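You operate a simulated robot arm through the tools that you are given. There is no shell and no other tool. Be economical: measure what you need, move in short steps, check, and stop when the job is done.

You run a simulated two-armed robot. Do the job below in one go: nothing can be reset, and whatever is moved stays where it is left.

## Task
Put the cotton pads in the pad jar and the buds in the bud jar.
Fine: Both lids go back on.

The check looks at the end state, three seconds after you hand in, the way a careful person would. Anything else that was tipped, shoved, dropped, spilled or broken makes it a failure. A push-on lid holds only when it is set on centred and level and pressed home; a screw cap is set on level and turned clockwise until tight.

## Robot
Two 7-joint arms with fingered hands on one trunk that stands fixed in place. Base frame: the origin is at the foot of the trunk, x ahead of it, y to its left, z up; the work surface is at about z = 0.85. Lengths are in m, angles in rad, forces in N, time in s.
The left shoulder is at [0.07, 0.142, 1.189], the right one opposite. With the tool pointing down near the work surface each hand reaches from about 0.4 to 0.8 m from the base axis, measured 20 degrees to its own side. Payload 3.6 kg a hand.
The tool frame of a hand sits at the grasp point between the pads (the TCP): z along the fingers, y along the line on which they close. The tips reach 0.025 m beyond it. The gripper opens to 0.088 m. The gripper's body begins 0.029 m behind the TCP. The gripper is a hand of 5 fingers: y runs from the thumb to the fingers, the wrist lies at [-0.013, -0.097, -0.162] in the tool frame, and closing takes about 1.5 s.
Orientation is that of the tool frame in the base frame, as a unit quaternion [x, y, z, w]. With the fingers straight down and the wrist toward the robot, the tool's x, y and z point along [0, 1, 0], [1, 0, 0] and [0, 0, -1] of the base frame.

## Interface
- The arms move only by the tool drive_tool. It takes "left_rows", "right_rows" or both (then of equal length, played together; a hand with none holds still); each is a list of rows, each a list of 6 numbers: the shift along the tool's x, y, z in m, then the turn, a rotation vector about the tool's x, y, z in rad. In form: [[dx, dy, dz, rx, ry, rz], ...]. A call has 1 to 8 rows; each row is the pose to reach, as a shift and turn from the pose commanded when the call began, along the tool's axes at that moment. "left_grip" and "right_grip" are, for a hand that has rows, the opening, from 0 (shut) to 1 (fully open), set as the call begins (left out, the last holds). Rows are played at 5 a second. More than 0.05 m and 0.15 rad between two rows, or a gripper value outside its range, and nothing of the call is played. Where a pose cannot be reached the arm comes as near as it can. A force on the tool above 90 N (or 10 N above the force at the start of the call, whichever is more), or a blocked arm, ends the call early, and 0.2 s more pass. Each finger travels about 0.072 m/s and halts on what it meets, pressing with about 31 N; the grip force reading is that of the motor and also rises with nothing between the fingers. The clock runs only during rows and for 0.2 s after the last one: add rows that repeat a pose to give the fingers time. The reply holds the time, the measured pose of the TCP, the force on the tool along the base axes, the opening and the grip force, in the units named above and with some noise, with the torque about the TCP (base axes, N m) and any sound that the robot's microphone picked up.
- Cameras (640 x 400 px; columns grow to the right, rows downward): "scene" is now at [0.1326, 0.029, 1.4101]; the picture's right is [0.30, -0.95, 0.00], its down [-0.62, -0.19, -0.76] and it looks along [0.72, 0.23, -0.65] (base axes); focal length 309 px, centre (320, 200). "left" rides on the left gripper at [-0.059, -0.079, -0.105] in its tool frame; the picture's right is [-0.73, -0.32, 0.61], its down [0.62, -0.68, 0.38] and it looks along [0.29, 0.66, 0.70] (tool axes); focal length 234 px, centre (320, 200). "right" rides on the right gripper at [0.059, -0.079, -0.105] in its tool frame; the picture's right is [-0.73, 0.32, -0.61], its down [-0.62, -0.68, 0.38] and it looks along [-0.29, 0.66, 0.70] (tool axes); focal length 234 px, centre (320, 200). There is no depth. A picture from a camera that has moved, and an enlarged one, comes with that camera's place and axes in the base frame and with its lens.
- capture(camera): a new picture of that camera. No time passes.
- lift_body(by): slides the trunk up (or, below 0, down) by that many m; the arms and the scene camera ride with it, the base frame stays. It gives what a move gives, with no picture.
- set_grasp(shape, hand): the hand has 5 fingers and takes this shape, open, in about a second: jaw (thumb against the fingers, like two jaws); tri (thumb and two fingers); tip (a fingertip pinch); poke (one finger out to press); point (the index stretched); flat (the hand flat); cup (the hand cupped); fist (a fist). The gripper value then closes the fingers along that shape, each until it touches; the sizes above hold for jaw. It gives what a move gives, with no picture.
- turn_head(pan, tilt): turns the head with the scene camera to pan (to the left, within 1.501 rad either way) and tilt (down, from -0.506 to 1.204), counted from straight ahead of the robot. It gives what a move gives.
- enlarge(camera, box): a new picture of the part [left, top, right, bottom] of that camera's present view, enlarged. No time passes.
- sign_off(): hands the job in; it is judged then, once.

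Work in short steps. Places have to be worked out from the pictures, the camera data and where the tool is seen: move nearer, look again, correct. Check each grasp and each placing, and mend what went wrong. You have 120 turns and 78 pictures in all, those below and enlarged ones among them. Open the grippers and draw the arms clear of the work before you hand the job in, unless the task says otherwise; then end with one line.

The tools are called as a command line: name --argument value ..., lists and objects as JSON in quotes. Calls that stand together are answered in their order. drive_tool: Moves the arms, as the interface text tells. Its arguments: {"type":"object","properties":{"left_rows":{"type":"array","items":{"type":"array","items":{"type":"number"}}},"left_grip":{"type":"number"},"right_rows":{"type":"array","items":{"type":"array","items":{"type":"number"}}},"right_grip":{"type":"number"}},"required":[]} The other tools are called the same way: lift_body (by) slides the trunk up or down; set_grasp (shape, hand) gives the hand a shape; turn_head (pan, tilt) turns the head that bears the scene camera; capture (camera) takes a picture; enlarge (camera, box) takes an enlarged picture of a part of a camera's view; sign_off () hands the job in.

At the start:

```text
t: 0.0
left_eef_pos: [0.4337, 0.3345, 1.1885]
left_orientation: [0.707, 0.707, 0.0, 0.001]
left_wrist_force: [0.6, -0.3, 0.0]
left_torque: [-0.01, 0.02, 0.02]
left_finger_gap: 0.0877
left_gripper_force: 0.0
left_shape: jaw
right_eef_pos: [0.5348, -0.0204, 1.1918]
right_orientation: [0.707, 0.707, 0.001, 0.0]
right_wrist_force: [0.4, 0.2, -0.1]
right_torque: [-0.02, 0.01, 0.0]
right_finger_gap: 0.0877
right_gripper_force: 0.0
right_shape: jaw
trunk travel left (down, up): [-0.725, 0.215]
head pan, tilt: [0.304, 0.709]
```

scene: 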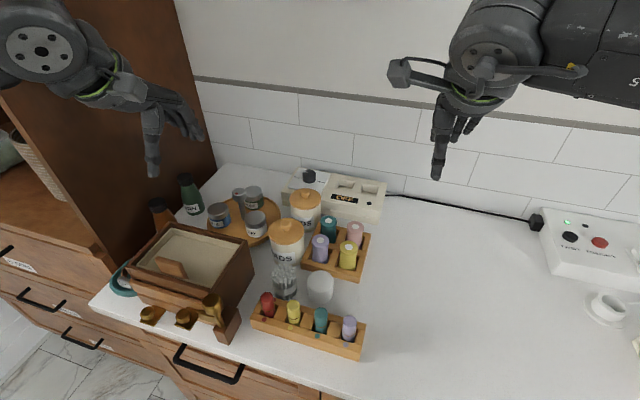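
right: 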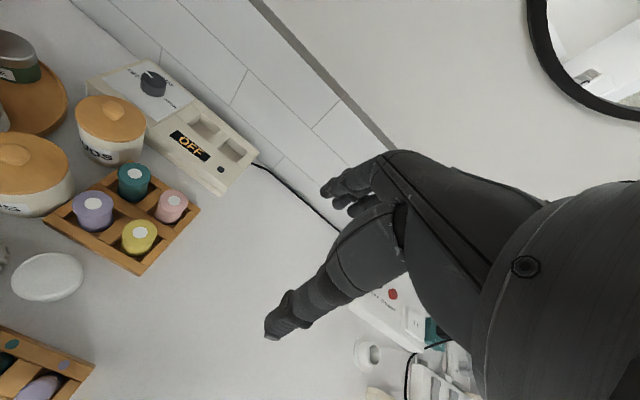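
left: 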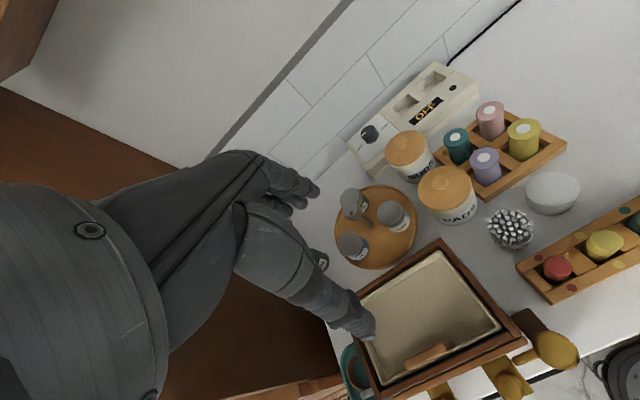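

The pictures show two jars with wooden lids (PADS and BUDS), a white stack of pads and a bundle of buds. I'll enlarge these to see the details.

enlarge --camera "scene" --box '[200, 160, 400, 320]'

enlarge --camera "left" --box '[360, 80, 640, 300]'

```text
2.50 times, centred on (300, 240) of scene
camera zoom: at [0.1326, 0.029, 1.4101], right [0.3, -0.95, 0.0], down [-0.62, -0.19, -0.76], along [0.72, 0.23, -0.65], focal length 773 px, centre (370, 100)
```

zoom: 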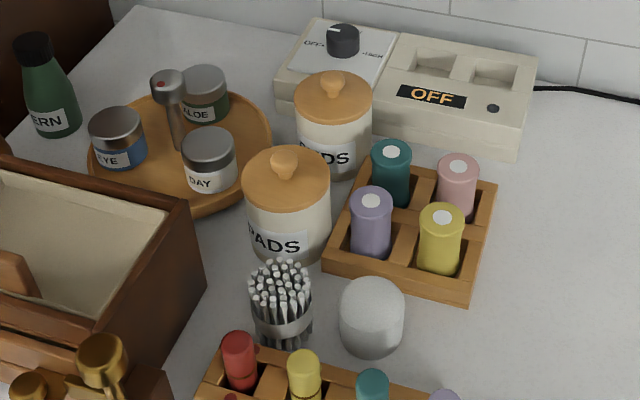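

```text
1.82 times, centred on (500, 190) of left
camera zoom: at [0.3551, 0.2759, 1.2952], right [-0.32, -0.73, -0.61], down [-0.68, 0.62, -0.38], along [0.66, 0.29, -0.7], focal length 426 px, centre (-7, 218)
```

zoom: 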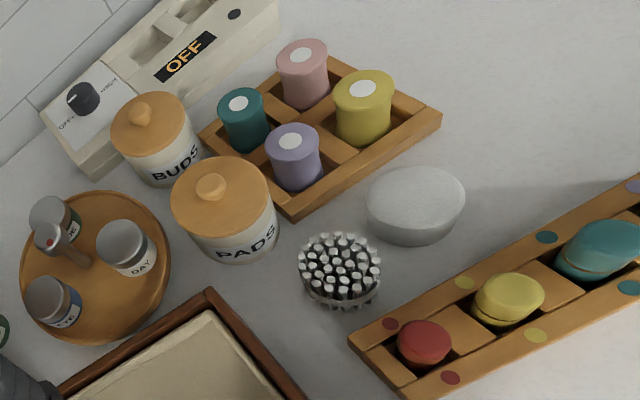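

By triangulation from both views:

| Item | x, y | Height |
|---|---|---|
| PADS lid | (0.544, 0.232) | lid top z≈0.93 |
| BUDS lid | (0.65, 0.229) | lid z≈0.93 |
| Pads | (0.470, 0.133) | not settled |
| Buds | (0.452, 0.204) | not settled |

I'll bring the left hand above the PADS knob and look again.

drive_tool --left_rows '[[-0.02, 0.022, 0.026, 0, 0, 0], [-0.04, 0.044, 0.052, 0, 0, 0], [-0.06, 0.066, 0.078, 0, 0, 0], [-0.08, 0.088, 0.104, 0, 0, 0], [-0.1025, 0.11, 0.13, 0, 0, 0], [-0.1025, 0.11, 0.13, 0, 0, 0]]' --left_grip 0.7

capture --camera "left"

capture --camera "scene"

```text
t: 1.4
left_eef_pos: [0.5422, 0.2318, 1.0589]
left_orientation: [0.707, 0.707, -0.001, 0.0]
left_wrist_force: [0.5, 0.2, 0.6]
left_torque: [-0.02, 0.01, -0.02]
left_finger_gap: 0.0618
left_gripper_force: 0.1
left_shape: jaw
right_eef_pos: [0.5327, -0.0198, 1.1921]
right_orientation: [0.707, 0.707, 0.0, 0.0]
right_wrist_force: [0.3, 0.2, 0.7]
right_torque: [0.0, -0.01, 0.0]
right_finger_gap: 0.0876
right_gripper_force: 0.0
right_shape: jaw
trunk travel left (down, up): [-0.725, 0.215]
head pan, tilt: [0.304, 0.709]
```

```text
72 pictures are left
camera left: at [0.4634, 0.1741, 1.1643], right [-0.32, -0.73, -0.61], down [-0.68, 0.62, -0.38], along [0.66, 0.29, -0.7], focal length 234 px, centre (320, 200)
```

left: 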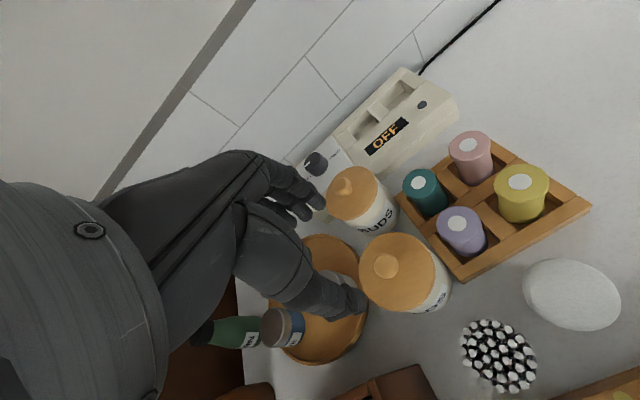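

```text
71 pictures are left
camera scene: at [0.1315, 0.0297, 1.4102], right [0.3, -0.95, 0.0], down [-0.62, -0.2, -0.76], along [0.73, 0.23, -0.65], focal length 309 px, centre (320, 200)
```

scene: 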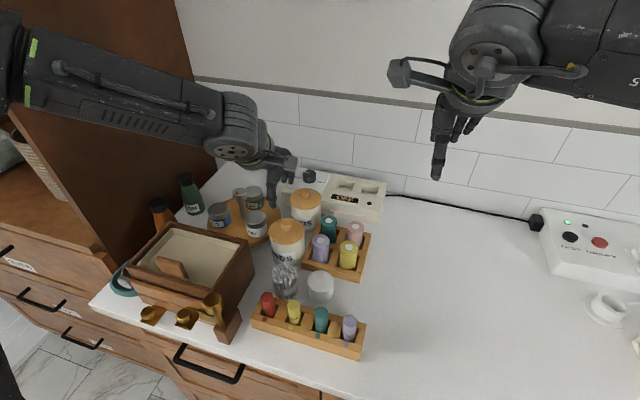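

The wrist view puts the PADS knob at about (0.547, 0.231, 0.947). I'll correct x by +5 mm and descend to z=0.985, then check.

drive_tool --left_rows '[[0, 0.005, 0.035, 0, 0, 0], [0, 0.005, 0.074, 0, 0, 0], [0, 0.005, 0.074, 0, 0, 0]]' --left_grip 0.6

capture --camera "left"

enlarge --camera "scene" --box '[220, 140, 380, 268]'

```text
t: 2.2
left_eef_pos: [0.5455, 0.2315, 0.9845]
left_orientation: [0.707, 0.707, 0.0, 0.0]
left_wrist_force: [0.2, -0.4, -0.2]
left_torque: [0.01, -0.08, 0.0]
left_finger_gap: 0.0529
left_gripper_force: 0.2
left_shape: jaw
right_eef_pos: [0.5319, -0.0198, 1.1928]
right_orientation: [0.708, 0.706, 0.001, 0.0]
right_wrist_force: [-0.1, -0.1, -0.3]
right_torque: [-0.01, 0.03, 0.01]
right_finger_gap: 0.0876
right_gripper_force: 0.2
right_shape: jaw
trunk travel left (down, up): [-0.725, 0.215]
head pan, tilt: [0.304, 0.709]
```

```text
70 pictures are left
camera left: at [0.4679, 0.1728, 1.0899], right [-0.32, -0.73, -0.61], down [-0.68, 0.62, -0.38], along [0.66, 0.29, -0.7], focal length 234 px, centre (320, 200)
```

left: 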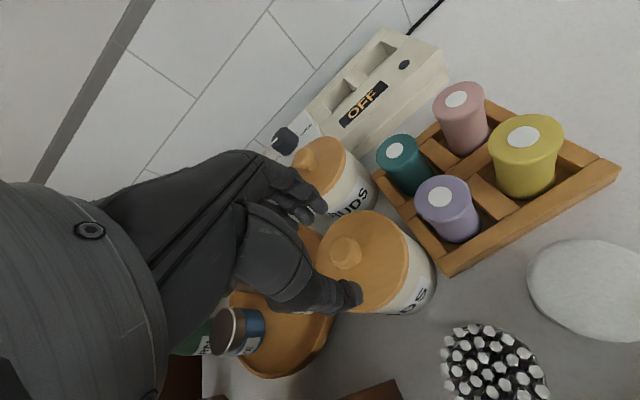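

```text
3.12 times, centred on (300, 204) of scene
camera zoom: at [0.1318, 0.0285, 1.4102], right [0.3, -0.95, 0.0], down [-0.62, -0.19, -0.76], along [0.72, 0.23, -0.65], focal length 966 px, centre (382, 188)
```

zoom: 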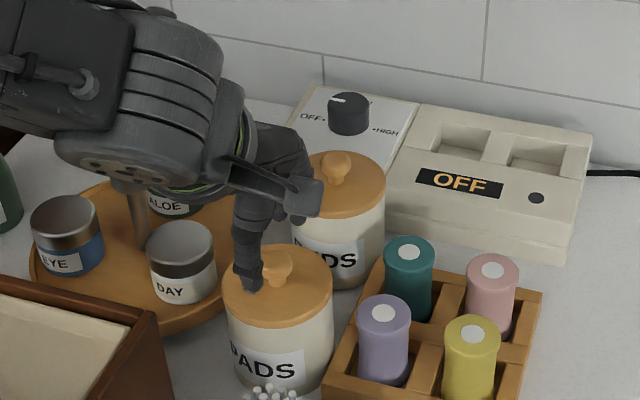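

The TCP is well centred over the knob, with the thumb just in front of it and the fingers behind. I'll go down 25 mm and close.

drive_tool --left_rows '[[0, 0.001, 0.013, 0, 0, 0], [0, 0.001, 0.025, 0, 0, 0], [0, 0.001, 0.025, 0, 0, 0]]'

enlarge --camera "scene" --box '[240, 180, 340, 260]'

enlarge --camera "left" --box '[220, 120, 460, 330]'

```text
t: 3.0
left_eef_pos: [0.5483, 0.2325, 0.96]
left_orientation: [0.707, 0.707, -0.001, 0.0]
left_wrist_force: [-0.4, -0.4, 4.1]
left_torque: [0.04, -0.12, 0.05]
left_finger_gap: 0.0531
left_gripper_force: 0.0
left_shape: jaw
right_eef_pos: [0.5331, -0.0202, 1.1925]
right_orientation: [0.708, 0.707, -0.001, 0.001]
right_wrist_force: [0.0, -0.9, 0.0]
right_torque: [0.0, 0.02, 0.0]
right_finger_gap: 0.0877
right_gripper_force: 0.1
right_shape: jaw
trunk travel left (down, up): [-0.725, 0.215]
head pan, tilt: [0.304, 0.709]
```

```text
5.00 times, centred on (290, 220) of scene
camera zoom: at [0.132, 0.0289, 1.4102], right [0.3, -0.95, 0.0], down [-0.62, -0.19, -0.76], along [0.72, 0.23, -0.65], focal length 1546 px, centre (470, 100)
```

zoom: 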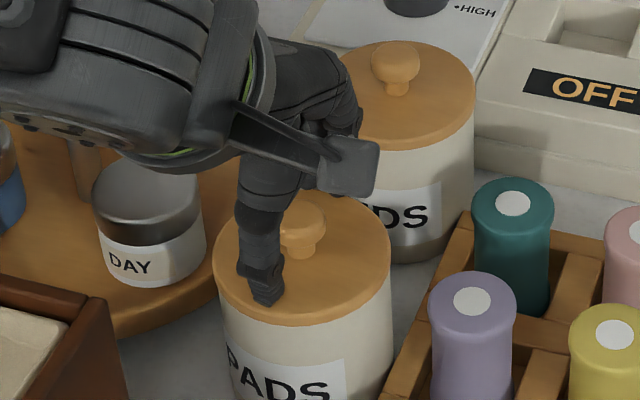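

```text
1.90 times, centred on (340, 225) of left
camera zoom: at [0.4701, 0.1738, 1.0663], right [-0.32, -0.73, -0.61], down [-0.68, 0.62, -0.38], along [0.66, 0.29, -0.7], focal length 446 px, centre (282, 152)
```

zoom: 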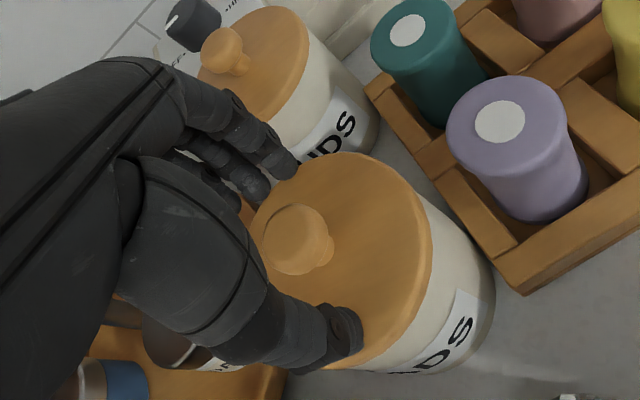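

A 4 N contact shows the thumb tip is resting on the lid, so the lid top is at z≈0.934. I'll raise 2 mm and close on the knob.

drive_tool --left_rows '[[-0.002, 0, -0.002, 0, 0, 0], [-0.002, 0, -0.002, 0, 0, 0], [-0.002, 0, -0.002, 0, 0, 0], [-0.002, 0, -0.002, 0, 0, 0], [-0.002, 0, -0.002, 0, 0, 0], [-0.002, 0, -0.002, 0, 0, 0]]' --left_grip 0.0

enlarge --camera "scene" --box '[240, 180, 340, 260]'

enlarge --camera "left" --box '[220, 120, 460, 330]'

```text
t: 4.4
left_eef_pos: [0.549, 0.2297, 0.9625]
left_orientation: [0.707, 0.707, 0.0, 0.0]
left_wrist_force: [-0.6, 0.0, 0.0]
left_torque: [-0.05, -0.03, -0.01]
left_finger_gap: 0.0187
left_gripper_force: 31.1
left_shape: jaw
right_eef_pos: [0.5334, -0.0196, 1.1919]
right_orientation: [0.706, 0.708, 0.0, 0.0]
right_wrist_force: [0.3, 0.6, 0.3]
right_torque: [-0.01, 0.02, -0.01]
right_finger_gap: 0.0877
right_gripper_force: 0.0
right_shape: jaw
trunk travel left (down, up): [-0.725, 0.215]
head pan, tilt: [0.304, 0.709]
heard: snap
```

```text
5.00 times, centred on (290, 220) of scene
camera zoom: at [0.1326, 0.029, 1.4101], right [0.3, -0.95, 0.0], down [-0.62, -0.19, -0.76], along [0.72, 0.23, -0.65], focal length 1546 px, centre (470, 100)
```

zoom: 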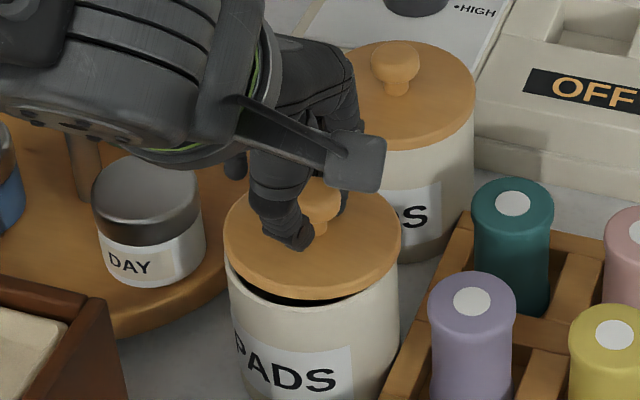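

```text
1.90 times, centred on (340, 225) of left
camera zoom: at [0.471, 0.1715, 1.0683], right [-0.32, -0.73, -0.61], down [-0.68, 0.62, -0.38], along [0.66, 0.29, -0.7], focal length 446 px, centre (282, 152)
```

zoom: 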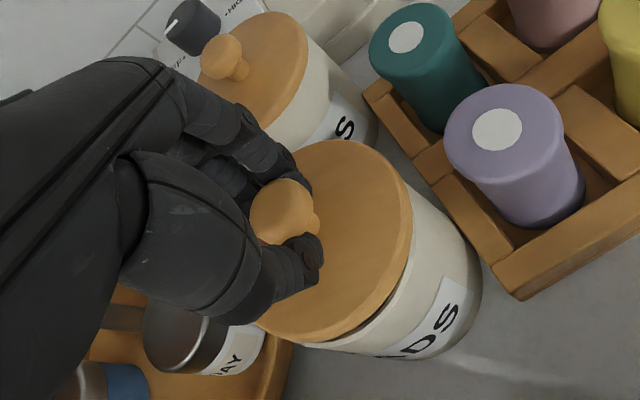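

The lid popped off with a snap and the fingers hold the knob (gap 0.019). I'll lift it straight up and move the right arm out of the way at the same time.

drive_tool --left_rows '[[0, 0, -0.02, 0, 0, 0], [0, 0, -0.05, 0, 0, 0], [0, 0, -0.09, 0, 0, 0], [0, 0, -0.12, 0, 0, 0], [0, 0, -0.12, 0, 0, 0]]' --right_rows '[[-0.04, 0, 0, 0, 0, 0], [-0.08, 0, 0, 0, 0, 0], [-0.12, 0, 0, 0, 0, 0], [-0.16, 0, 0, 0, 0, 0], [-0.2, 0, 0, 0, 0, 0]]'

capture --camera "scene"

capture --camera "left"

```text
t: 5.6
left_eef_pos: [0.5509, 0.2299, 1.0828]
left_orientation: [0.707, 0.707, 0.0, 0.0]
left_wrist_force: [0.4, -0.1, -0.6]
left_torque: [0.02, -0.01, -0.03]
left_finger_gap: 0.0188
left_gripper_force: 30.7
left_shape: jaw
right_eef_pos: [0.5319, -0.2198, 1.1947]
right_orientation: [0.707, 0.707, 0.0, -0.001]
right_wrist_force: [-0.3, -0.9, -0.6]
right_torque: [0.02, 0.05, 0.02]
right_finger_gap: 0.0876
right_gripper_force: 0.1
right_shape: jaw
trunk travel left (down, up): [-0.725, 0.215]
head pan, tilt: [0.304, 0.709]
```

```text
64 pictures are left
camera scene: at [0.1324, 0.0274, 1.4101], right [0.3, -0.95, 0.0], down [-0.62, -0.19, -0.76], along [0.72, 0.23, -0.65], focal length 309 px, centre (320, 200)
```

scene: 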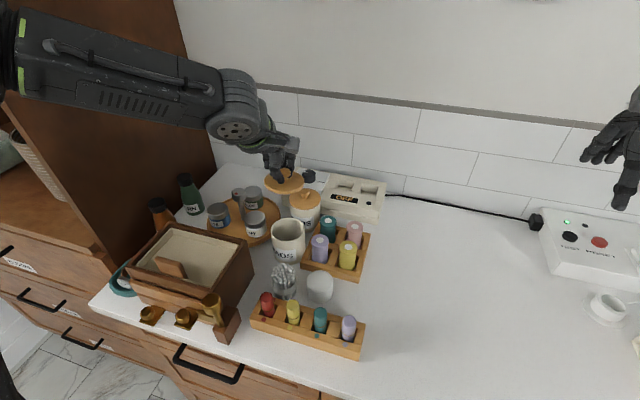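

```text
63 pictures are left
camera left: at [0.4721, 0.1708, 1.1888], right [-0.32, -0.73, -0.61], down [-0.68, 0.62, -0.38], along [0.66, 0.29, -0.7], focal length 234 px, centre (320, 200)
```

left: 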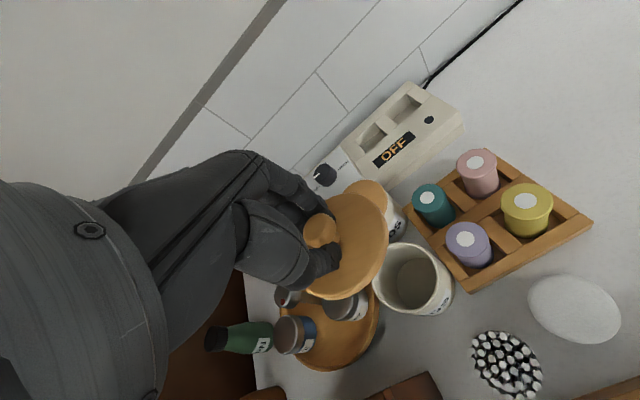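

The lid is held level and the jar is open. I'll carry it to the free counter at about (0.54, 0.01).

drive_tool --left_rows '[[-0.045, 0, 0, 0, 0, 0], [-0.09, 0, 0, 0, 0, 0], [-0.135, 0, 0, 0, 0, 0], [-0.18, 0, 0.02, 0, 0, 0], [-0.22, -0.005, 0.05, 0, 0, 0], [-0.22, -0.01, 0.09, 0, 0, 0], [-0.22, -0.01, 0.13, 0, 0, 0], [-0.22, -0.01, 0.15, 0, 0, 0]]'

capture --camera "scene"

```text
refused: row 5 steps farther than a row can; nothing moved
```

```text
62 pictures are left
camera scene: at [0.1324, 0.0274, 1.4101], right [0.3, -0.95, 0.0], down [-0.62, -0.19, -0.76], along [0.72, 0.23, -0.65], focal length 309 px, centre (320, 200)
```

scene: 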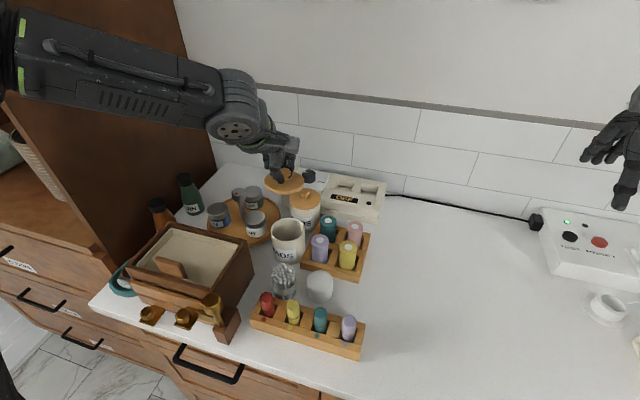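

The call was refused because one step was too long. I'll repeat it with smaller steps.

drive_tool --left_rows '[[-0.045, 0, 0, 0, 0, 0], [-0.09, 0, 0, 0, 0, 0], [-0.135, 0, 0, 0, 0, 0], [-0.18, -0.005, 0.015, 0, 0, 0], [-0.22, -0.01, 0.035, 0, 0, 0], [-0.22, -0.01, 0.08, 0, 0, 0], [-0.22, -0.01, 0.12, 0, 0, 0], [-0.22, -0.01, 0.14, 0, 0, 0]]'

capture --camera "scene"

```text
t: 7.4
left_eef_pos: [0.5064, 0.0953, 0.9909]
left_orientation: [0.707, 0.707, -0.001, 0.002]
left_wrist_force: [0.7, -0.1, -0.1]
left_torque: [-0.01, -0.01, 0.02]
left_finger_gap: 0.0192
left_gripper_force: 31.0
left_shape: jaw
left hand out of reach, approached as far as the arm can: row 4, 5, 6, 7, 8
right_eef_pos: [0.5334, -0.2178, 1.194]
right_orientation: [0.707, 0.707, 0.0, -0.001]
right_wrist_force: [0.1, 0.0, 0.5]
right_torque: [0.01, 0.01, 0.01]
right_finger_gap: 0.0879
right_gripper_force: 0.0
right_shape: jaw
trunk travel left (down, up): [-0.725, 0.215]
head pan, tilt: [0.304, 0.709]
```

```text
61 pictures are left
camera scene: at [0.1325, 0.029, 1.4101], right [0.3, -0.95, 0.0], down [-0.62, -0.19, -0.76], along [0.72, 0.23, -0.65], focal length 309 px, centre (320, 200)
```

scene: 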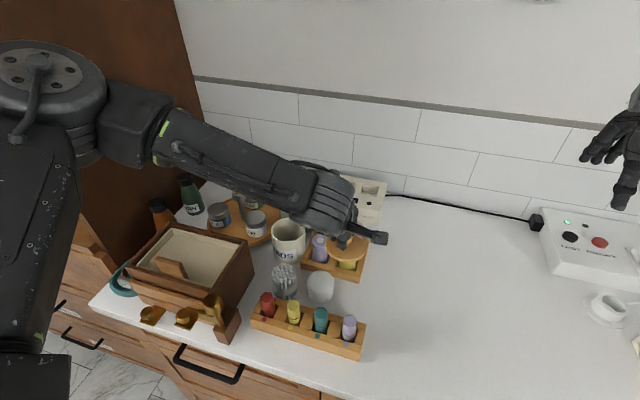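

The left arm can't reach that far right with this wrist yaw. I'll raise a little and yaw the hand about 0.6 rad, swinging the wrist to the left, to see whether reach improves.

drive_tool --left_rows '[[0, 0, -0.04, 0, 0, 0], [0, 0, -0.07, 0, 0, 0], [0, 0, -0.07, 0, 0, 0.14], [0, 0, -0.07, 0, 0, 0.28], [0, 0, -0.07, 0, 0, 0.42], [0, 0, -0.07, 0, 0, 0.56], [0, 0, -0.07, 0, 0, 0.7]]'

capture --camera "scene"

```text
t: 9.0
left_eef_pos: [0.5068, 0.095, 1.0605]
left_orientation: [0.907, 0.421, 0.0, 0.001]
left_wrist_force: [0.9, -0.5, -0.1]
left_torque: [0.01, -0.01, 0.03]
left_finger_gap: 0.0191
left_gripper_force: 31.1
left_shape: jaw
right_eef_pos: [0.5337, -0.2187, 1.1953]
right_orientation: [0.707, 0.707, 0.0, 0.0]
right_wrist_force: [0.7, 0.7, 0.0]
right_torque: [-0.06, 0.01, 0.03]
right_finger_gap: 0.0878
right_gripper_force: 0.1
right_shape: jaw
trunk travel left (down, up): [-0.725, 0.215]
head pan, tilt: [0.304, 0.709]
```

```text
60 pictures are left
camera scene: at [0.1328, 0.0294, 1.4101], right [0.3, -0.95, 0.0], down [-0.62, -0.19, -0.76], along [0.72, 0.23, -0.65], focal length 309 px, centre (320, 200)
```

scene: 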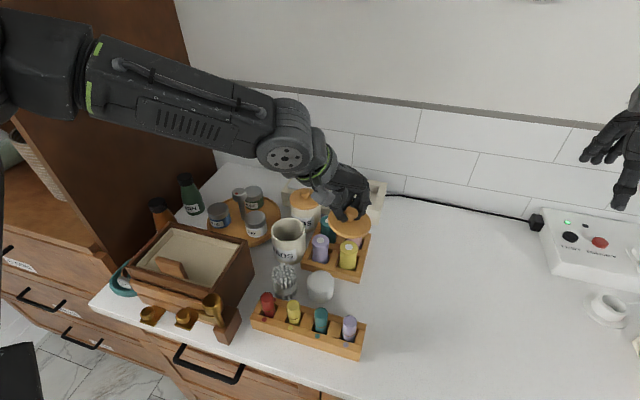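

With the yaw the arm looks relaxed, and commands count from the actual pose. Now I'll move to (0.54, 0.0).

drive_tool --left_rows '[[-0.0134, 0.021, 0, 0, 0, 0], [-0.0267, 0.042, 0, 0, 0, 0], [-0.04, 0.063, 0, 0, 0, 0], [-0.0534, 0.0841, 0, 0, 0, 0], [-0.0534, 0.0841, 0.04, 0, 0, 0], [-0.0534, 0.0841, 0.08, 0, 0, 0], [-0.0534, 0.0841, 0.12, 0, 0, 0]]'

capture --camera "scene"

```text
t: 10.6
left_eef_pos: [0.5067, 0.0604, 0.9772]
left_orientation: [0.907, 0.421, -0.001, 0.0]
left_wrist_force: [0.5, -0.4, -0.5]
left_torque: [0.0, -0.02, -0.01]
left_finger_gap: 0.0189
left_gripper_force: 31.1
left_shape: jaw
left hand out of reach, approached as far as the arm can: row 3, 4, 5, 6, 7
right_eef_pos: [0.5322, -0.2178, 1.1952]
right_orientation: [0.707, 0.707, 0.0, 0.0]
right_wrist_force: [-1.2, 0.1, -0.8]
right_torque: [-0.02, -0.03, -0.02]
right_finger_gap: 0.0878
right_gripper_force: 0.0
right_shape: jaw
trunk travel left (down, up): [-0.725, 0.215]
head pan, tilt: [0.304, 0.709]
```

```text
59 pictures are left
camera scene: at [0.1326, 0.0291, 1.4101], right [0.3, -0.95, 0.0], down [-0.62, -0.19, -0.76], along [0.72, 0.23, -0.65], focal length 309 px, centre (320, 200)
```

scene: 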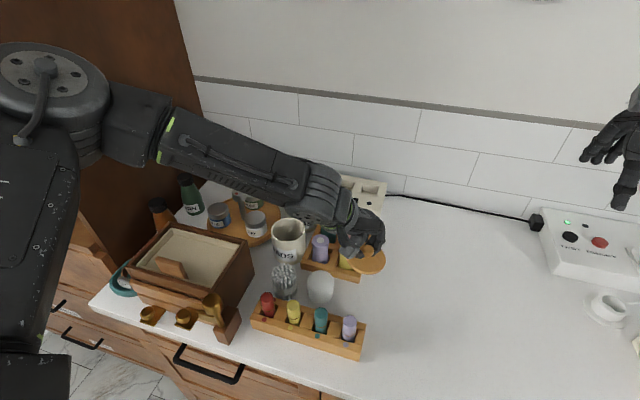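

Still about 6 cm short. I'll raise the hand, yaw it further (total about 1.3) and then try the nearer free spot around (0.475, 0.03).

drive_tool --left_rows '[[0, 0, -0.04, 0, 0, 0], [0, 0, -0.06, 0, 0, 0.12], [0, 0, -0.06, 0, 0, 0.24], [0, 0, -0.06, 0, 0, 0.36], [0, 0, -0.06, 0, 0, 0.48], [0, 0, -0.06, 0, 0, 0.6]]'

drive_tool --left_rows '[[-0.02, 0.01, 0, 0, 0, 0], [-0.03, 0.02, 0, 0, 0, 0], [-0.03, 0.03, 0.03, 0, 0, 0], [-0.03, 0.03, 0.06, 0, 0, 0], [-0.03, 0.03, 0.08, 0, 0, 0]]'

capture --camera "scene"

```text
t: 12.0
left_eef_pos: [0.5054, 0.0584, 1.0384]
left_orientation: [0.991, 0.135, -0.001, 0.001]
left_wrist_force: [0.2, 1.0, 0.5]
left_torque: [-0.03, 0.02, -0.01]
left_finger_gap: 0.0187
left_gripper_force: 30.7
left_shape: jaw
right_eef_pos: [0.533, -0.2193, 1.1948]
right_orientation: [0.707, 0.707, 0.0, -0.001]
right_wrist_force: [-0.3, 0.2, -0.2]
right_torque: [-0.05, 0.01, -0.02]
right_finger_gap: 0.0875
right_gripper_force: 0.0
right_shape: jaw
trunk travel left (down, up): [-0.725, 0.215]
head pan, tilt: [0.304, 0.709]
```

```text
t: 13.2
left_eef_pos: [0.4721, 0.0457, 0.975]
left_orientation: [0.991, 0.135, 0.0, 0.0]
left_wrist_force: [-0.5, 0.1, -1.1]
left_torque: [0.0, -0.03, -0.02]
left_finger_gap: 0.0187
left_gripper_force: 31.2
left_shape: jaw
left hand out of reach, approached as far as the arm can: row 3, 4, 5
right_eef_pos: [0.5333, -0.219, 1.1957]
right_orientation: [0.707, 0.707, 0.001, 0.0]
right_wrist_force: [-0.5, 0.2, -0.2]
right_torque: [-0.03, 0.03, 0.01]
right_finger_gap: 0.0875
right_gripper_force: 0.1
right_shape: jaw
trunk travel left (down, up): [-0.725, 0.215]
head pan, tilt: [0.304, 0.709]
```

```text
58 pictures are left
camera scene: at [0.1328, 0.0288, 1.4101], right [0.3, -0.95, 0.0], down [-0.62, -0.19, -0.76], along [0.72, 0.23, -0.65], focal length 309 px, centre (320, 200)
```

scene: 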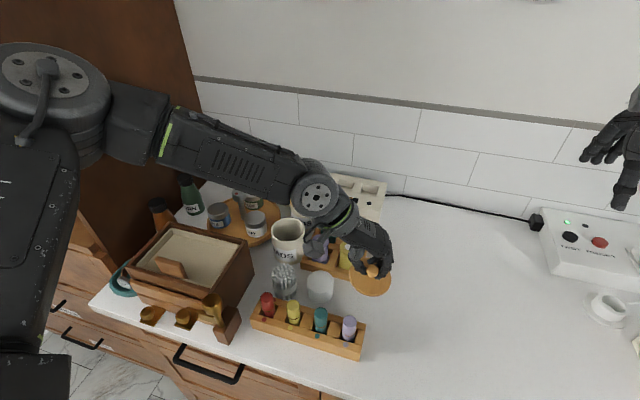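

Reach shrinks as the tool drops relative to the shoulder, so lowering the trunk should help. I'll raise the hand 0.08, then lower the trunk 0.10.

drive_tool --left_rows '[[0, 0, -0.04, 0, 0, 0], [0, 0, -0.09, 0, 0, 0], [0, 0, -0.09, 0, 0, 0]]'

lift_body --by -0.1

drive_tool --left_rows '[[0.01, 0.02, 0, 0, 0, 0], [0.02, 0.04, 0, 0, 0, 0], [0.02, 0.045, 0.02, 0, 0, 0], [0.02, 0.045, 0.035, 0, 0, 0]]'

capture --camera "scene"

```text
t: 14.0
left_eef_pos: [0.4724, 0.0458, 1.0653]
left_orientation: [0.991, 0.135, -0.001, 0.0]
left_wrist_force: [-0.5, -1.0, -0.5]
left_torque: [-0.01, -0.03, -0.02]
left_finger_gap: 0.0187
left_gripper_force: 30.2
left_shape: jaw
right_eef_pos: [0.5338, -0.2196, 1.1948]
right_orientation: [0.707, 0.707, 0.001, 0.0]
right_wrist_force: [0.2, 0.8, -0.2]
right_torque: [0.01, -0.01, 0.0]
right_finger_gap: 0.0878
right_gripper_force: 0.0
right_shape: jaw
trunk travel left (down, up): [-0.725, 0.215]
head pan, tilt: [0.304, 0.709]
```

```text
t: 15.3
left_eef_pos: [0.4722, 0.0451, 0.9666]
left_orientation: [0.991, 0.135, -0.001, 0.0]
left_wrist_force: [0.5, -0.2, -1.2]
left_torque: [0.02, 0.03, -0.03]
left_finger_gap: 0.0187
left_gripper_force: 31.2
left_shape: jaw
right_eef_pos: [0.5315, -0.2181, 1.0946]
right_orientation: [0.708, 0.707, -0.001, 0.0]
right_wrist_force: [0.7, -1.1, -0.2]
right_torque: [0.01, 0.0, 0.01]
right_finger_gap: 0.0879
right_gripper_force: 0.0
right_shape: jaw
trunk travel left (down, up): [-0.625, 0.315]
head pan, tilt: [0.304, 0.709]
```

```text
t: 16.3
left_eef_pos: [0.4916, 0.0269, 0.9377]
left_orientation: [0.991, 0.135, 0.0, 0.002]
left_wrist_force: [0.6, 0.0, -1.0]
left_torque: [0.03, 0.0, 0.01]
left_finger_gap: 0.0185
left_gripper_force: 30.5
left_shape: jaw
left hand out of reach, approached as far as the arm can: row 2, 3, 4
right_eef_pos: [0.533, -0.2185, 1.0938]
right_orientation: [0.707, 0.707, 0.0, 0.0]
right_wrist_force: [0.1, 0.4, -0.3]
right_torque: [0.01, -0.01, -0.04]
right_finger_gap: 0.0876
right_gripper_force: 0.1
right_shape: jaw
trunk travel left (down, up): [-0.625, 0.315]
head pan, tilt: [0.304, 0.709]
```

```text
57 pictures are left
camera scene: at [0.1331, 0.0287, 1.31], right [0.3, -0.95, 0.0], down [-0.62, -0.19, -0.76], along [0.72, 0.23, -0.65], focal length 309 px, centre (320, 200)
```

scene: 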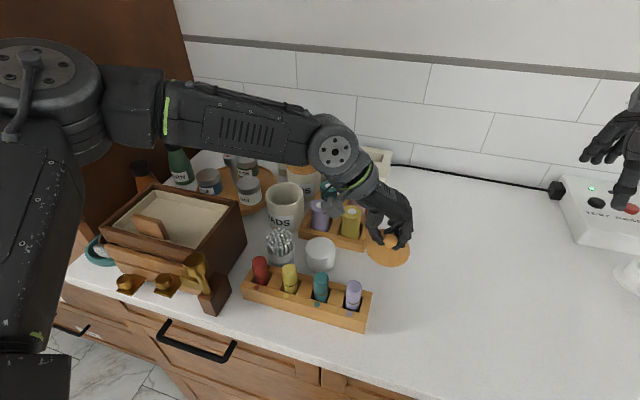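

The lid is at (0.492, 0.027), with a small margin to the tray. I'll shift it 13 mm toward me and set it down by lowering the trunk.

drive_tool --left_rows '[[-0.013, 0, 0, 0, 0, 0], [-0.013, 0, 0, 0, 0, 0]]'

lift_body --by -0.03

enlarge --camera "scene" --box '[290, 160, 450, 288]'

```text
t: 16.9
left_eef_pos: [0.4797, 0.0228, 0.9375]
left_orientation: [0.991, 0.135, 0.0, -0.001]
left_wrist_force: [-1.0, 0.8, 0.0]
left_torque: [0.02, 0.01, -0.01]
left_finger_gap: 0.0185
left_gripper_force: 31.0
left_shape: jaw
right_eef_pos: [0.5342, -0.2193, 1.0952]
right_orientation: [0.707, 0.707, 0.0, 0.0]
right_wrist_force: [0.0, 1.2, 0.8]
right_torque: [-0.02, 0.0, -0.02]
right_finger_gap: 0.0875
right_gripper_force: 0.0
right_shape: jaw
trunk travel left (down, up): [-0.625, 0.315]
head pan, tilt: [0.304, 0.709]
```

```text
t: 17.7
left_eef_pos: [0.4785, 0.022, 0.9075]
left_orientation: [0.991, 0.135, -0.001, -0.001]
left_wrist_force: [0.3, 0.7, -0.9]
left_torque: [0.0, 0.0, 0.02]
left_finger_gap: 0.0185
left_gripper_force: 30.9
left_shape: jaw
right_eef_pos: [0.5326, -0.2192, 1.0644]
right_orientation: [0.706, 0.708, 0.0, 0.0]
right_wrist_force: [0.5, 0.2, -0.5]
right_torque: [-0.05, 0.01, -0.03]
right_finger_gap: 0.0877
right_gripper_force: 0.1
right_shape: jaw
trunk travel left (down, up): [-0.595, 0.345]
head pan, tilt: [0.304, 0.709]
```

```text
3.12 times, centred on (370, 224) of scene
camera zoom: at [0.1321, 0.0289, 1.2801], right [0.3, -0.95, 0.0], down [-0.62, -0.19, -0.76], along [0.72, 0.23, -0.65], focal length 966 px, centre (164, 125)
```

zoom: 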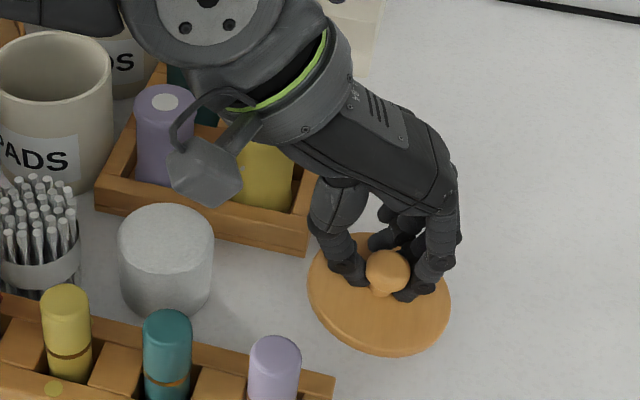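

There's no contact yet and the lid is clear of everything. I'll lower in small steps.

lift_body --by -0.008

lift_body --by -0.005

```text
t: 18.2
left_eef_pos: [0.48, 0.0221, 0.8989]
left_orientation: [0.991, 0.134, 0.001, -0.001]
left_wrist_force: [0.9, 0.3, -0.5]
left_torque: [0.0, -0.02, -0.02]
left_finger_gap: 0.0188
left_gripper_force: 30.9
left_shape: jaw
right_eef_pos: [0.5328, -0.2186, 1.0576]
right_orientation: [0.707, 0.707, 0.0, 0.0]
right_wrist_force: [-0.2, -0.6, 0.4]
right_torque: [-0.01, 0.03, 0.0]
right_finger_gap: 0.0879
right_gripper_force: 0.0
right_shape: jaw
trunk travel left (down, up): [-0.587, 0.353]
head pan, tilt: [0.304, 0.709]
```

```text
t: 18.8
left_eef_pos: [0.4783, 0.0215, 0.8952]
left_orientation: [0.991, 0.135, 0.0, 0.0]
left_wrist_force: [1.0, -0.6, -0.5]
left_torque: [0.02, -0.03, 0.04]
left_finger_gap: 0.0188
left_gripper_force: 30.9
left_shape: jaw
right_eef_pos: [0.5328, -0.2188, 1.0525]
right_orientation: [0.707, 0.707, -0.001, 0.0]
right_wrist_force: [-0.8, -0.6, -0.2]
right_torque: [0.01, 0.0, 0.0]
right_finger_gap: 0.0877
right_gripper_force: 0.0
right_shape: jaw
trunk travel left (down, up): [-0.582, 0.358]
head pan, tilt: [0.304, 0.709]
```

Still no contact at TCP z=0.895, so I'll continue down.

lift_body --by -0.004

lift_body --by -0.004

enlarge --camera "scene" --box '[340, 180, 420, 244]'

```text
t: 19.3
left_eef_pos: [0.4783, 0.0222, 0.8903]
left_orientation: [0.991, 0.134, 0.0, 0.0]
left_wrist_force: [0.2, 0.5, 0.6]
left_torque: [-0.01, 0.01, -0.01]
left_finger_gap: 0.0184
left_gripper_force: 30.8
left_shape: jaw
right_eef_pos: [0.5326, -0.2195, 1.0481]
right_orientation: [0.707, 0.707, 0.0, 0.0]
right_wrist_force: [-0.1, -0.2, -0.8]
right_torque: [-0.01, 0.0, 0.02]
right_finger_gap: 0.0875
right_gripper_force: 0.0
right_shape: jaw
trunk travel left (down, up): [-0.578, 0.362]
head pan, tilt: [0.304, 0.709]
```

```text
t: 19.9
left_eef_pos: [0.4786, 0.0222, 0.8877]
left_orientation: [0.991, 0.136, 0.001, 0.001]
left_wrist_force: [2.3, 1.7, 12.2]
left_torque: [-0.32, 0.03, 0.03]
left_finger_gap: 0.0188
left_gripper_force: 31.2
left_shape: jaw
right_eef_pos: [0.5326, -0.2181, 1.0447]
right_orientation: [0.707, 0.707, 0.0, 0.001]
right_wrist_force: [0.4, 0.6, -0.1]
right_torque: [-0.01, 0.0, -0.02]
right_finger_gap: 0.0878
right_gripper_force: 0.0
right_shape: jaw
trunk travel left (down, up): [-0.574, 0.366]
head pan, tilt: [0.304, 0.709]
```

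```text
6.25 times, centred on (380, 212) of scene
camera zoom: at [0.1316, 0.029, 1.2594], right [0.3, -0.95, 0.0], down [-0.62, -0.19, -0.76], along [0.73, 0.23, -0.65], focal length 1933 px, centre (-55, 125)
```

zoom: 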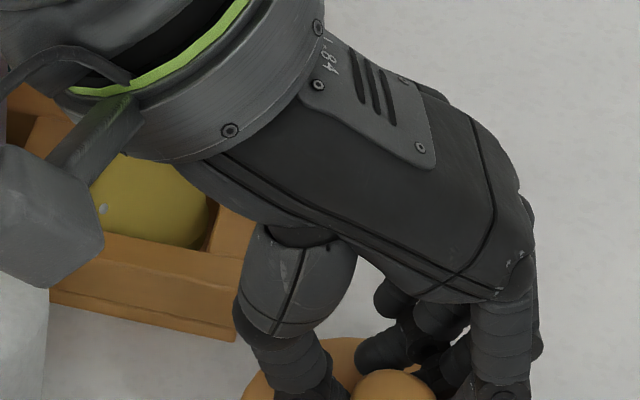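

Contact came at 12 N with TCP z≈0.888. I'll release and rise.

drive_tool --left_rows '[[0, 0, 0, 0, 0, 0], [0, 0, 0, 0, 0, 0], [0, 0, 0, 0, 0, 0], [0, 0, -0.03, 0, 0, 0], [0, 0, -0.07, 0, 0, 0], [0, 0, -0.1, 0, 0, 0]]' --left_grip 0.6

capture --camera "scene"

```text
t: 21.2
left_eef_pos: [0.4796, 0.0225, 0.9887]
left_orientation: [0.991, 0.135, -0.001, 0.0]
left_wrist_force: [0.6, 0.0, 0.2]
left_torque: [0.0, 0.0, 0.04]
left_finger_gap: 0.0526
left_gripper_force: 0.0
left_shape: jaw
right_eef_pos: [0.5321, -0.2198, 1.0436]
right_orientation: [0.707, 0.708, 0.0, 0.0]
right_wrist_force: [-0.6, -0.4, 0.9]
right_torque: [0.01, 0.02, -0.02]
right_finger_gap: 0.0877
right_gripper_force: 0.0
right_shape: jaw
trunk travel left (down, up): [-0.574, 0.366]
head pan, tilt: [0.304, 0.709]
```

```text
54 pictures are left
camera scene: at [0.1325, 0.0286, 1.259], right [0.3, -0.95, 0.0], down [-0.62, -0.19, -0.76], along [0.72, 0.23, -0.65], focal length 309 px, centre (320, 200)
```

scene: 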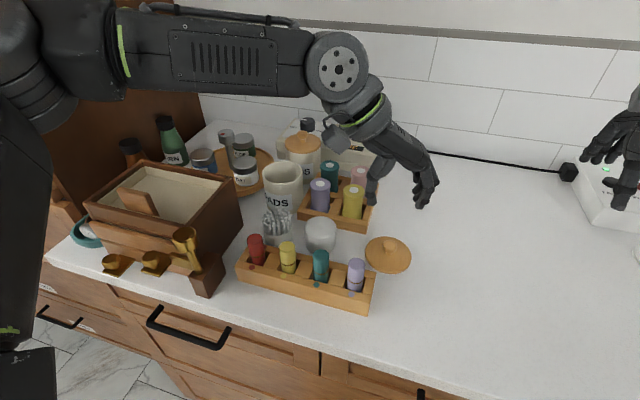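

The lid lies flat on the counter. Next the pads: I'll enlarge to locate the stack, the buds and the jar opening precisely.

enlarge --camera "scene" --box '[230, 130, 390, 258]'

```text
3.12 times, centred on (310, 194) of scene
camera zoom: at [0.1325, 0.0286, 1.259], right [0.3, -0.95, 0.0], down [-0.62, -0.19, -0.76], along [0.72, 0.23, -0.65], focal length 966 px, centre (351, 219)
```

zoom: 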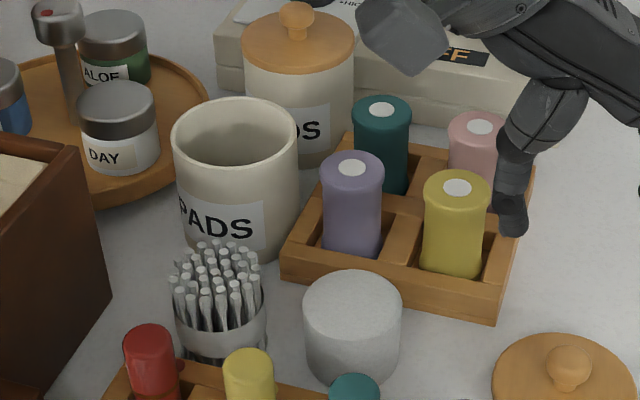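

Pads stack: centre (0.470, 0.135), diameter 0.052, top at z≈0.895. The jar mouth's inner diameter is about 0.063, so I'll grip only the top 15 mm of the stack. I'll move above it with yaw 0.7 so the thumb goes between the rack and the buds.

drive_tool --left_rows '[[0.004, -0.022, -0.01, 0, 0, -0.12], [0.008, -0.044, -0.01, 0, 0, -0.24], [0.012, -0.066, -0.01, 0, 0, -0.36], [0.016, -0.088, -0.01, 0, 0, -0.48], [0.0208, -0.111, 0, 0, 0, -0.6], [0.0208, -0.111, 0, 0, 0, -0.6]]' --left_grip 0.78

capture --camera "left"

enlarge --camera "scene" --box '[230, 130, 390, 258]'

```text
t: 22.6
left_eef_pos: [0.4726, 0.135, 0.9866]
left_orientation: [0.906, 0.423, 0.0, 0.0]
left_wrist_force: [-0.3, 0.2, -0.1]
left_torque: [-0.02, 0.0, 0.0]
left_finger_gap: 0.0686
left_gripper_force: 0.1
left_shape: jaw
right_eef_pos: [0.5333, -0.2189, 1.043]
right_orientation: [0.707, 0.707, 0.0, 0.0]
right_wrist_force: [0.7, 1.4, 0.4]
right_torque: [-0.01, -0.01, 0.03]
right_finger_gap: 0.0876
right_gripper_force: 0.1
right_shape: jaw
trunk travel left (down, up): [-0.574, 0.366]
head pan, tilt: [0.304, 0.709]
```

```text
52 pictures are left
camera left: at [0.3733, 0.1422, 1.0927], right [-0.71, -0.35, -0.61], down [-0.12, 0.92, -0.38], along [0.69, -0.2, -0.7], focal length 234 px, centre (320, 200)
```

left: 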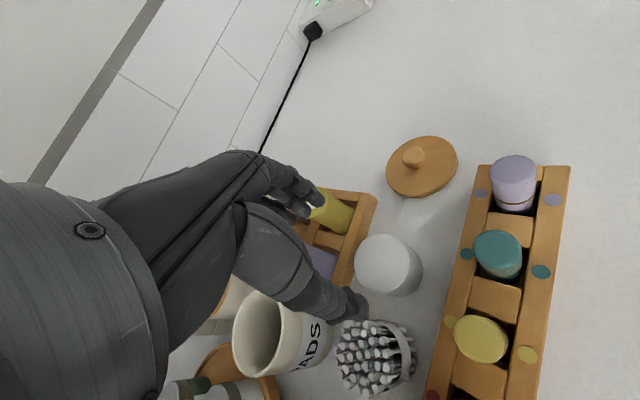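

```text
3.12 times, centred on (310, 194) of scene
camera zoom: at [0.1328, 0.0286, 1.2591], right [0.3, -0.95, 0.0], down [-0.62, -0.19, -0.76], along [0.72, 0.23, -0.65], focal length 966 px, centre (351, 219)
```

zoom: 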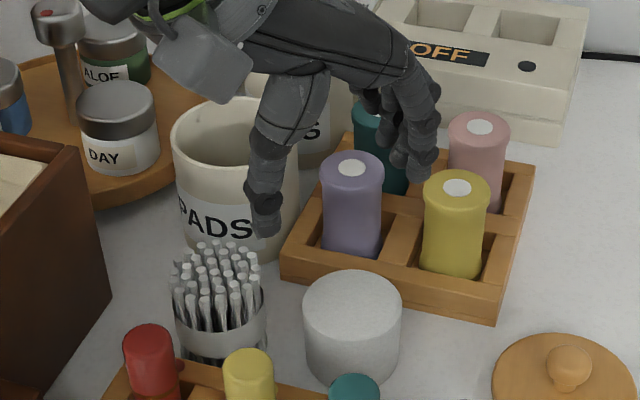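

The wrist view confirms the pads at (0.468, 0.133). The thumb would pass close to the buds, so I'll reduce yaw to 0.45 while descending to z=0.935 for a check.

drive_tool --left_rows '[[-0.001, -0.002, 0, 0, 0, -0.13], [-0.001, -0.002, 0.02, 0, 0, -0.25], [-0.001, -0.002, 0.05, 0, 0, -0.25], [-0.001, -0.002, 0.05, 0, 0, -0.25]]'

capture --camera "left"

enlarge --camera "scene" --box '[260, 160, 370, 248]'

```text
t: 23.6
left_eef_pos: [0.466, 0.1345, 0.939]
left_orientation: [0.847, 0.532, 0.0, 0.0]
left_wrist_force: [0.1, 1.1, 0.3]
left_torque: [0.01, 0.0, 0.01]
left_finger_gap: 0.0684
left_gripper_force: 0.1
left_shape: jaw
right_eef_pos: [0.5329, -0.2174, 1.0431]
right_orientation: [0.708, 0.707, 0.0, 0.0]
right_wrist_force: [-0.2, -1.1, 0.3]
right_torque: [0.04, 0.03, 0.04]
right_finger_gap: 0.0876
right_gripper_force: 0.0
right_shape: jaw
trunk travel left (down, up): [-0.574, 0.366]
head pan, tilt: [0.304, 0.709]
```

```text
50 pictures are left
camera left: at [0.3704, 0.1175, 1.0438], right [-0.61, -0.51, -0.61], down [-0.34, 0.86, -0.38], along [0.72, -0.02, -0.7], focal length 234 px, centre (320, 200)
```

left: 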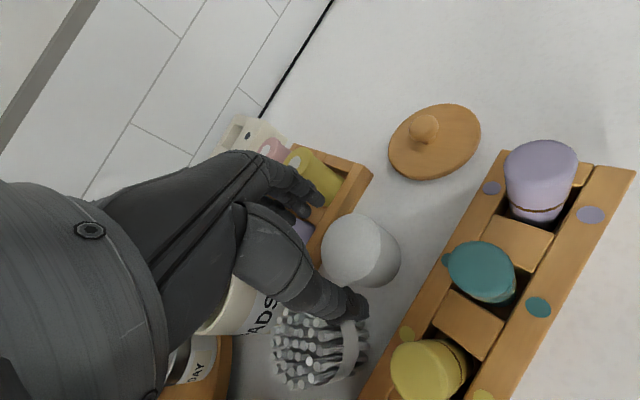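

```text
4.55 times, centred on (315, 204) of scene
camera zoom: at [0.132, 0.0287, 1.2592], right [0.3, -0.95, 0.0], down [-0.62, -0.19, -0.76], along [0.72, 0.23, -0.65], focal length 1406 px, centre (343, 182)
```

zoom: 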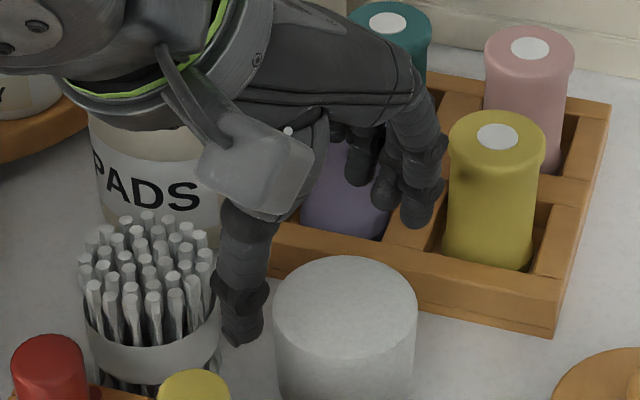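

The thumb and fingers straddle the stack: thumb at (0.436, 0.155), fingers on the far side. I'll nudge 3 mm along the closing line, descend to z=0.905 and check forces.

drive_tool --left_rows '[[0, 0.003, 0.012, 0, 0, 0], [0, 0.003, 0.024, 0, 0, 0], [0, 0.003, 0.034, 0, 0, 0]]'

enlarge --camera "left" --box '[230, 140, 470, 360]'

```text
t: 24.4
left_eef_pos: [0.4708, 0.1348, 0.9019]
left_orientation: [0.847, 0.531, 0.0, 0.001]
left_wrist_force: [0.2, 0.3, 0.2]
left_torque: [-0.02, 0.0, 0.01]
left_finger_gap: 0.0682
left_gripper_force: 0.0
left_shape: jaw
right_eef_pos: [0.533, -0.2186, 1.0424]
right_orientation: [0.707, 0.707, 0.0, 0.0]
right_wrist_force: [0.1, 0.0, -0.3]
right_torque: [0.0, -0.04, -0.02]
right_finger_gap: 0.0878
right_gripper_force: 0.0
right_shape: jaw
trunk travel left (down, up): [-0.574, 0.366]
head pan, tilt: [0.304, 0.709]
```

```text
1.82 times, centred on (350, 250) of left
camera zoom: at [0.3743, 0.1163, 1.0074], right [-0.61, -0.51, -0.61], down [-0.34, 0.86, -0.38], along [0.72, -0.03, -0.7], focal length 426 px, centre (266, 109)
```

zoom: 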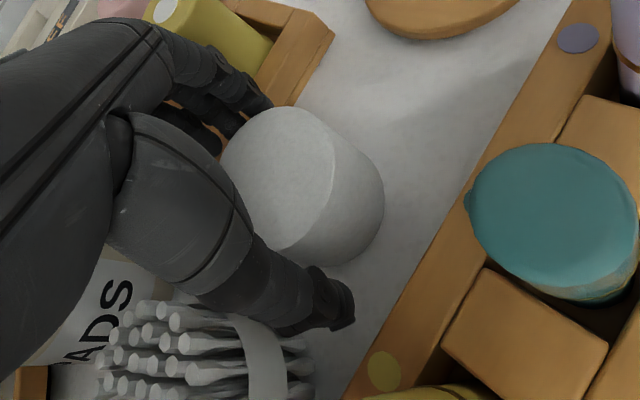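

It's well straddled with no contact. I'll close on the stack.

drive_tool --left_rows '[[0, 0, 0, 0, 0, 0], [0, 0, 0, 0, 0, 0], [0, 0, 0, 0, 0, 0], [0, 0, 0, 0, 0, 0], [0, 0, 0, 0, 0, 0]]' --left_grip 0.0

enlarge --camera "left" --box '[230, 140, 470, 360]'

```text
t: 25.6
left_eef_pos: [0.4694, 0.1343, 0.9008]
left_orientation: [0.847, 0.531, 0.0, 0.0]
left_wrist_force: [0.2, 0.4, 0.8]
left_torque: [0.02, 0.0, -0.02]
left_finger_gap: 0.0436
left_gripper_force: 30.9
left_shape: jaw
right_eef_pos: [0.5332, -0.2184, 1.0438]
right_orientation: [0.707, 0.707, 0.0, 0.0]
right_wrist_force: [0.2, 0.6, -0.6]
right_torque: [0.02, 0.02, -0.01]
right_finger_gap: 0.0878
right_gripper_force: 0.0
right_shape: jaw
trunk travel left (down, up): [-0.574, 0.366]
head pan, tilt: [0.304, 0.709]
```

```text
1.82 times, centred on (350, 250) of left
camera zoom: at [0.374, 0.1162, 1.0077], right [-0.61, -0.51, -0.61], down [-0.34, 0.86, -0.38], along [0.72, -0.03, -0.7], focal length 426 px, centre (266, 109)
```

zoom: 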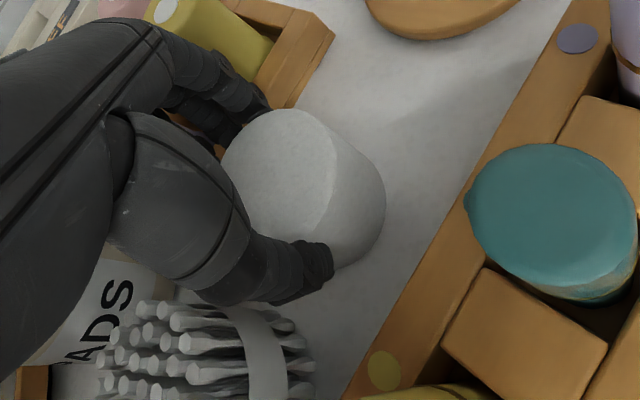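

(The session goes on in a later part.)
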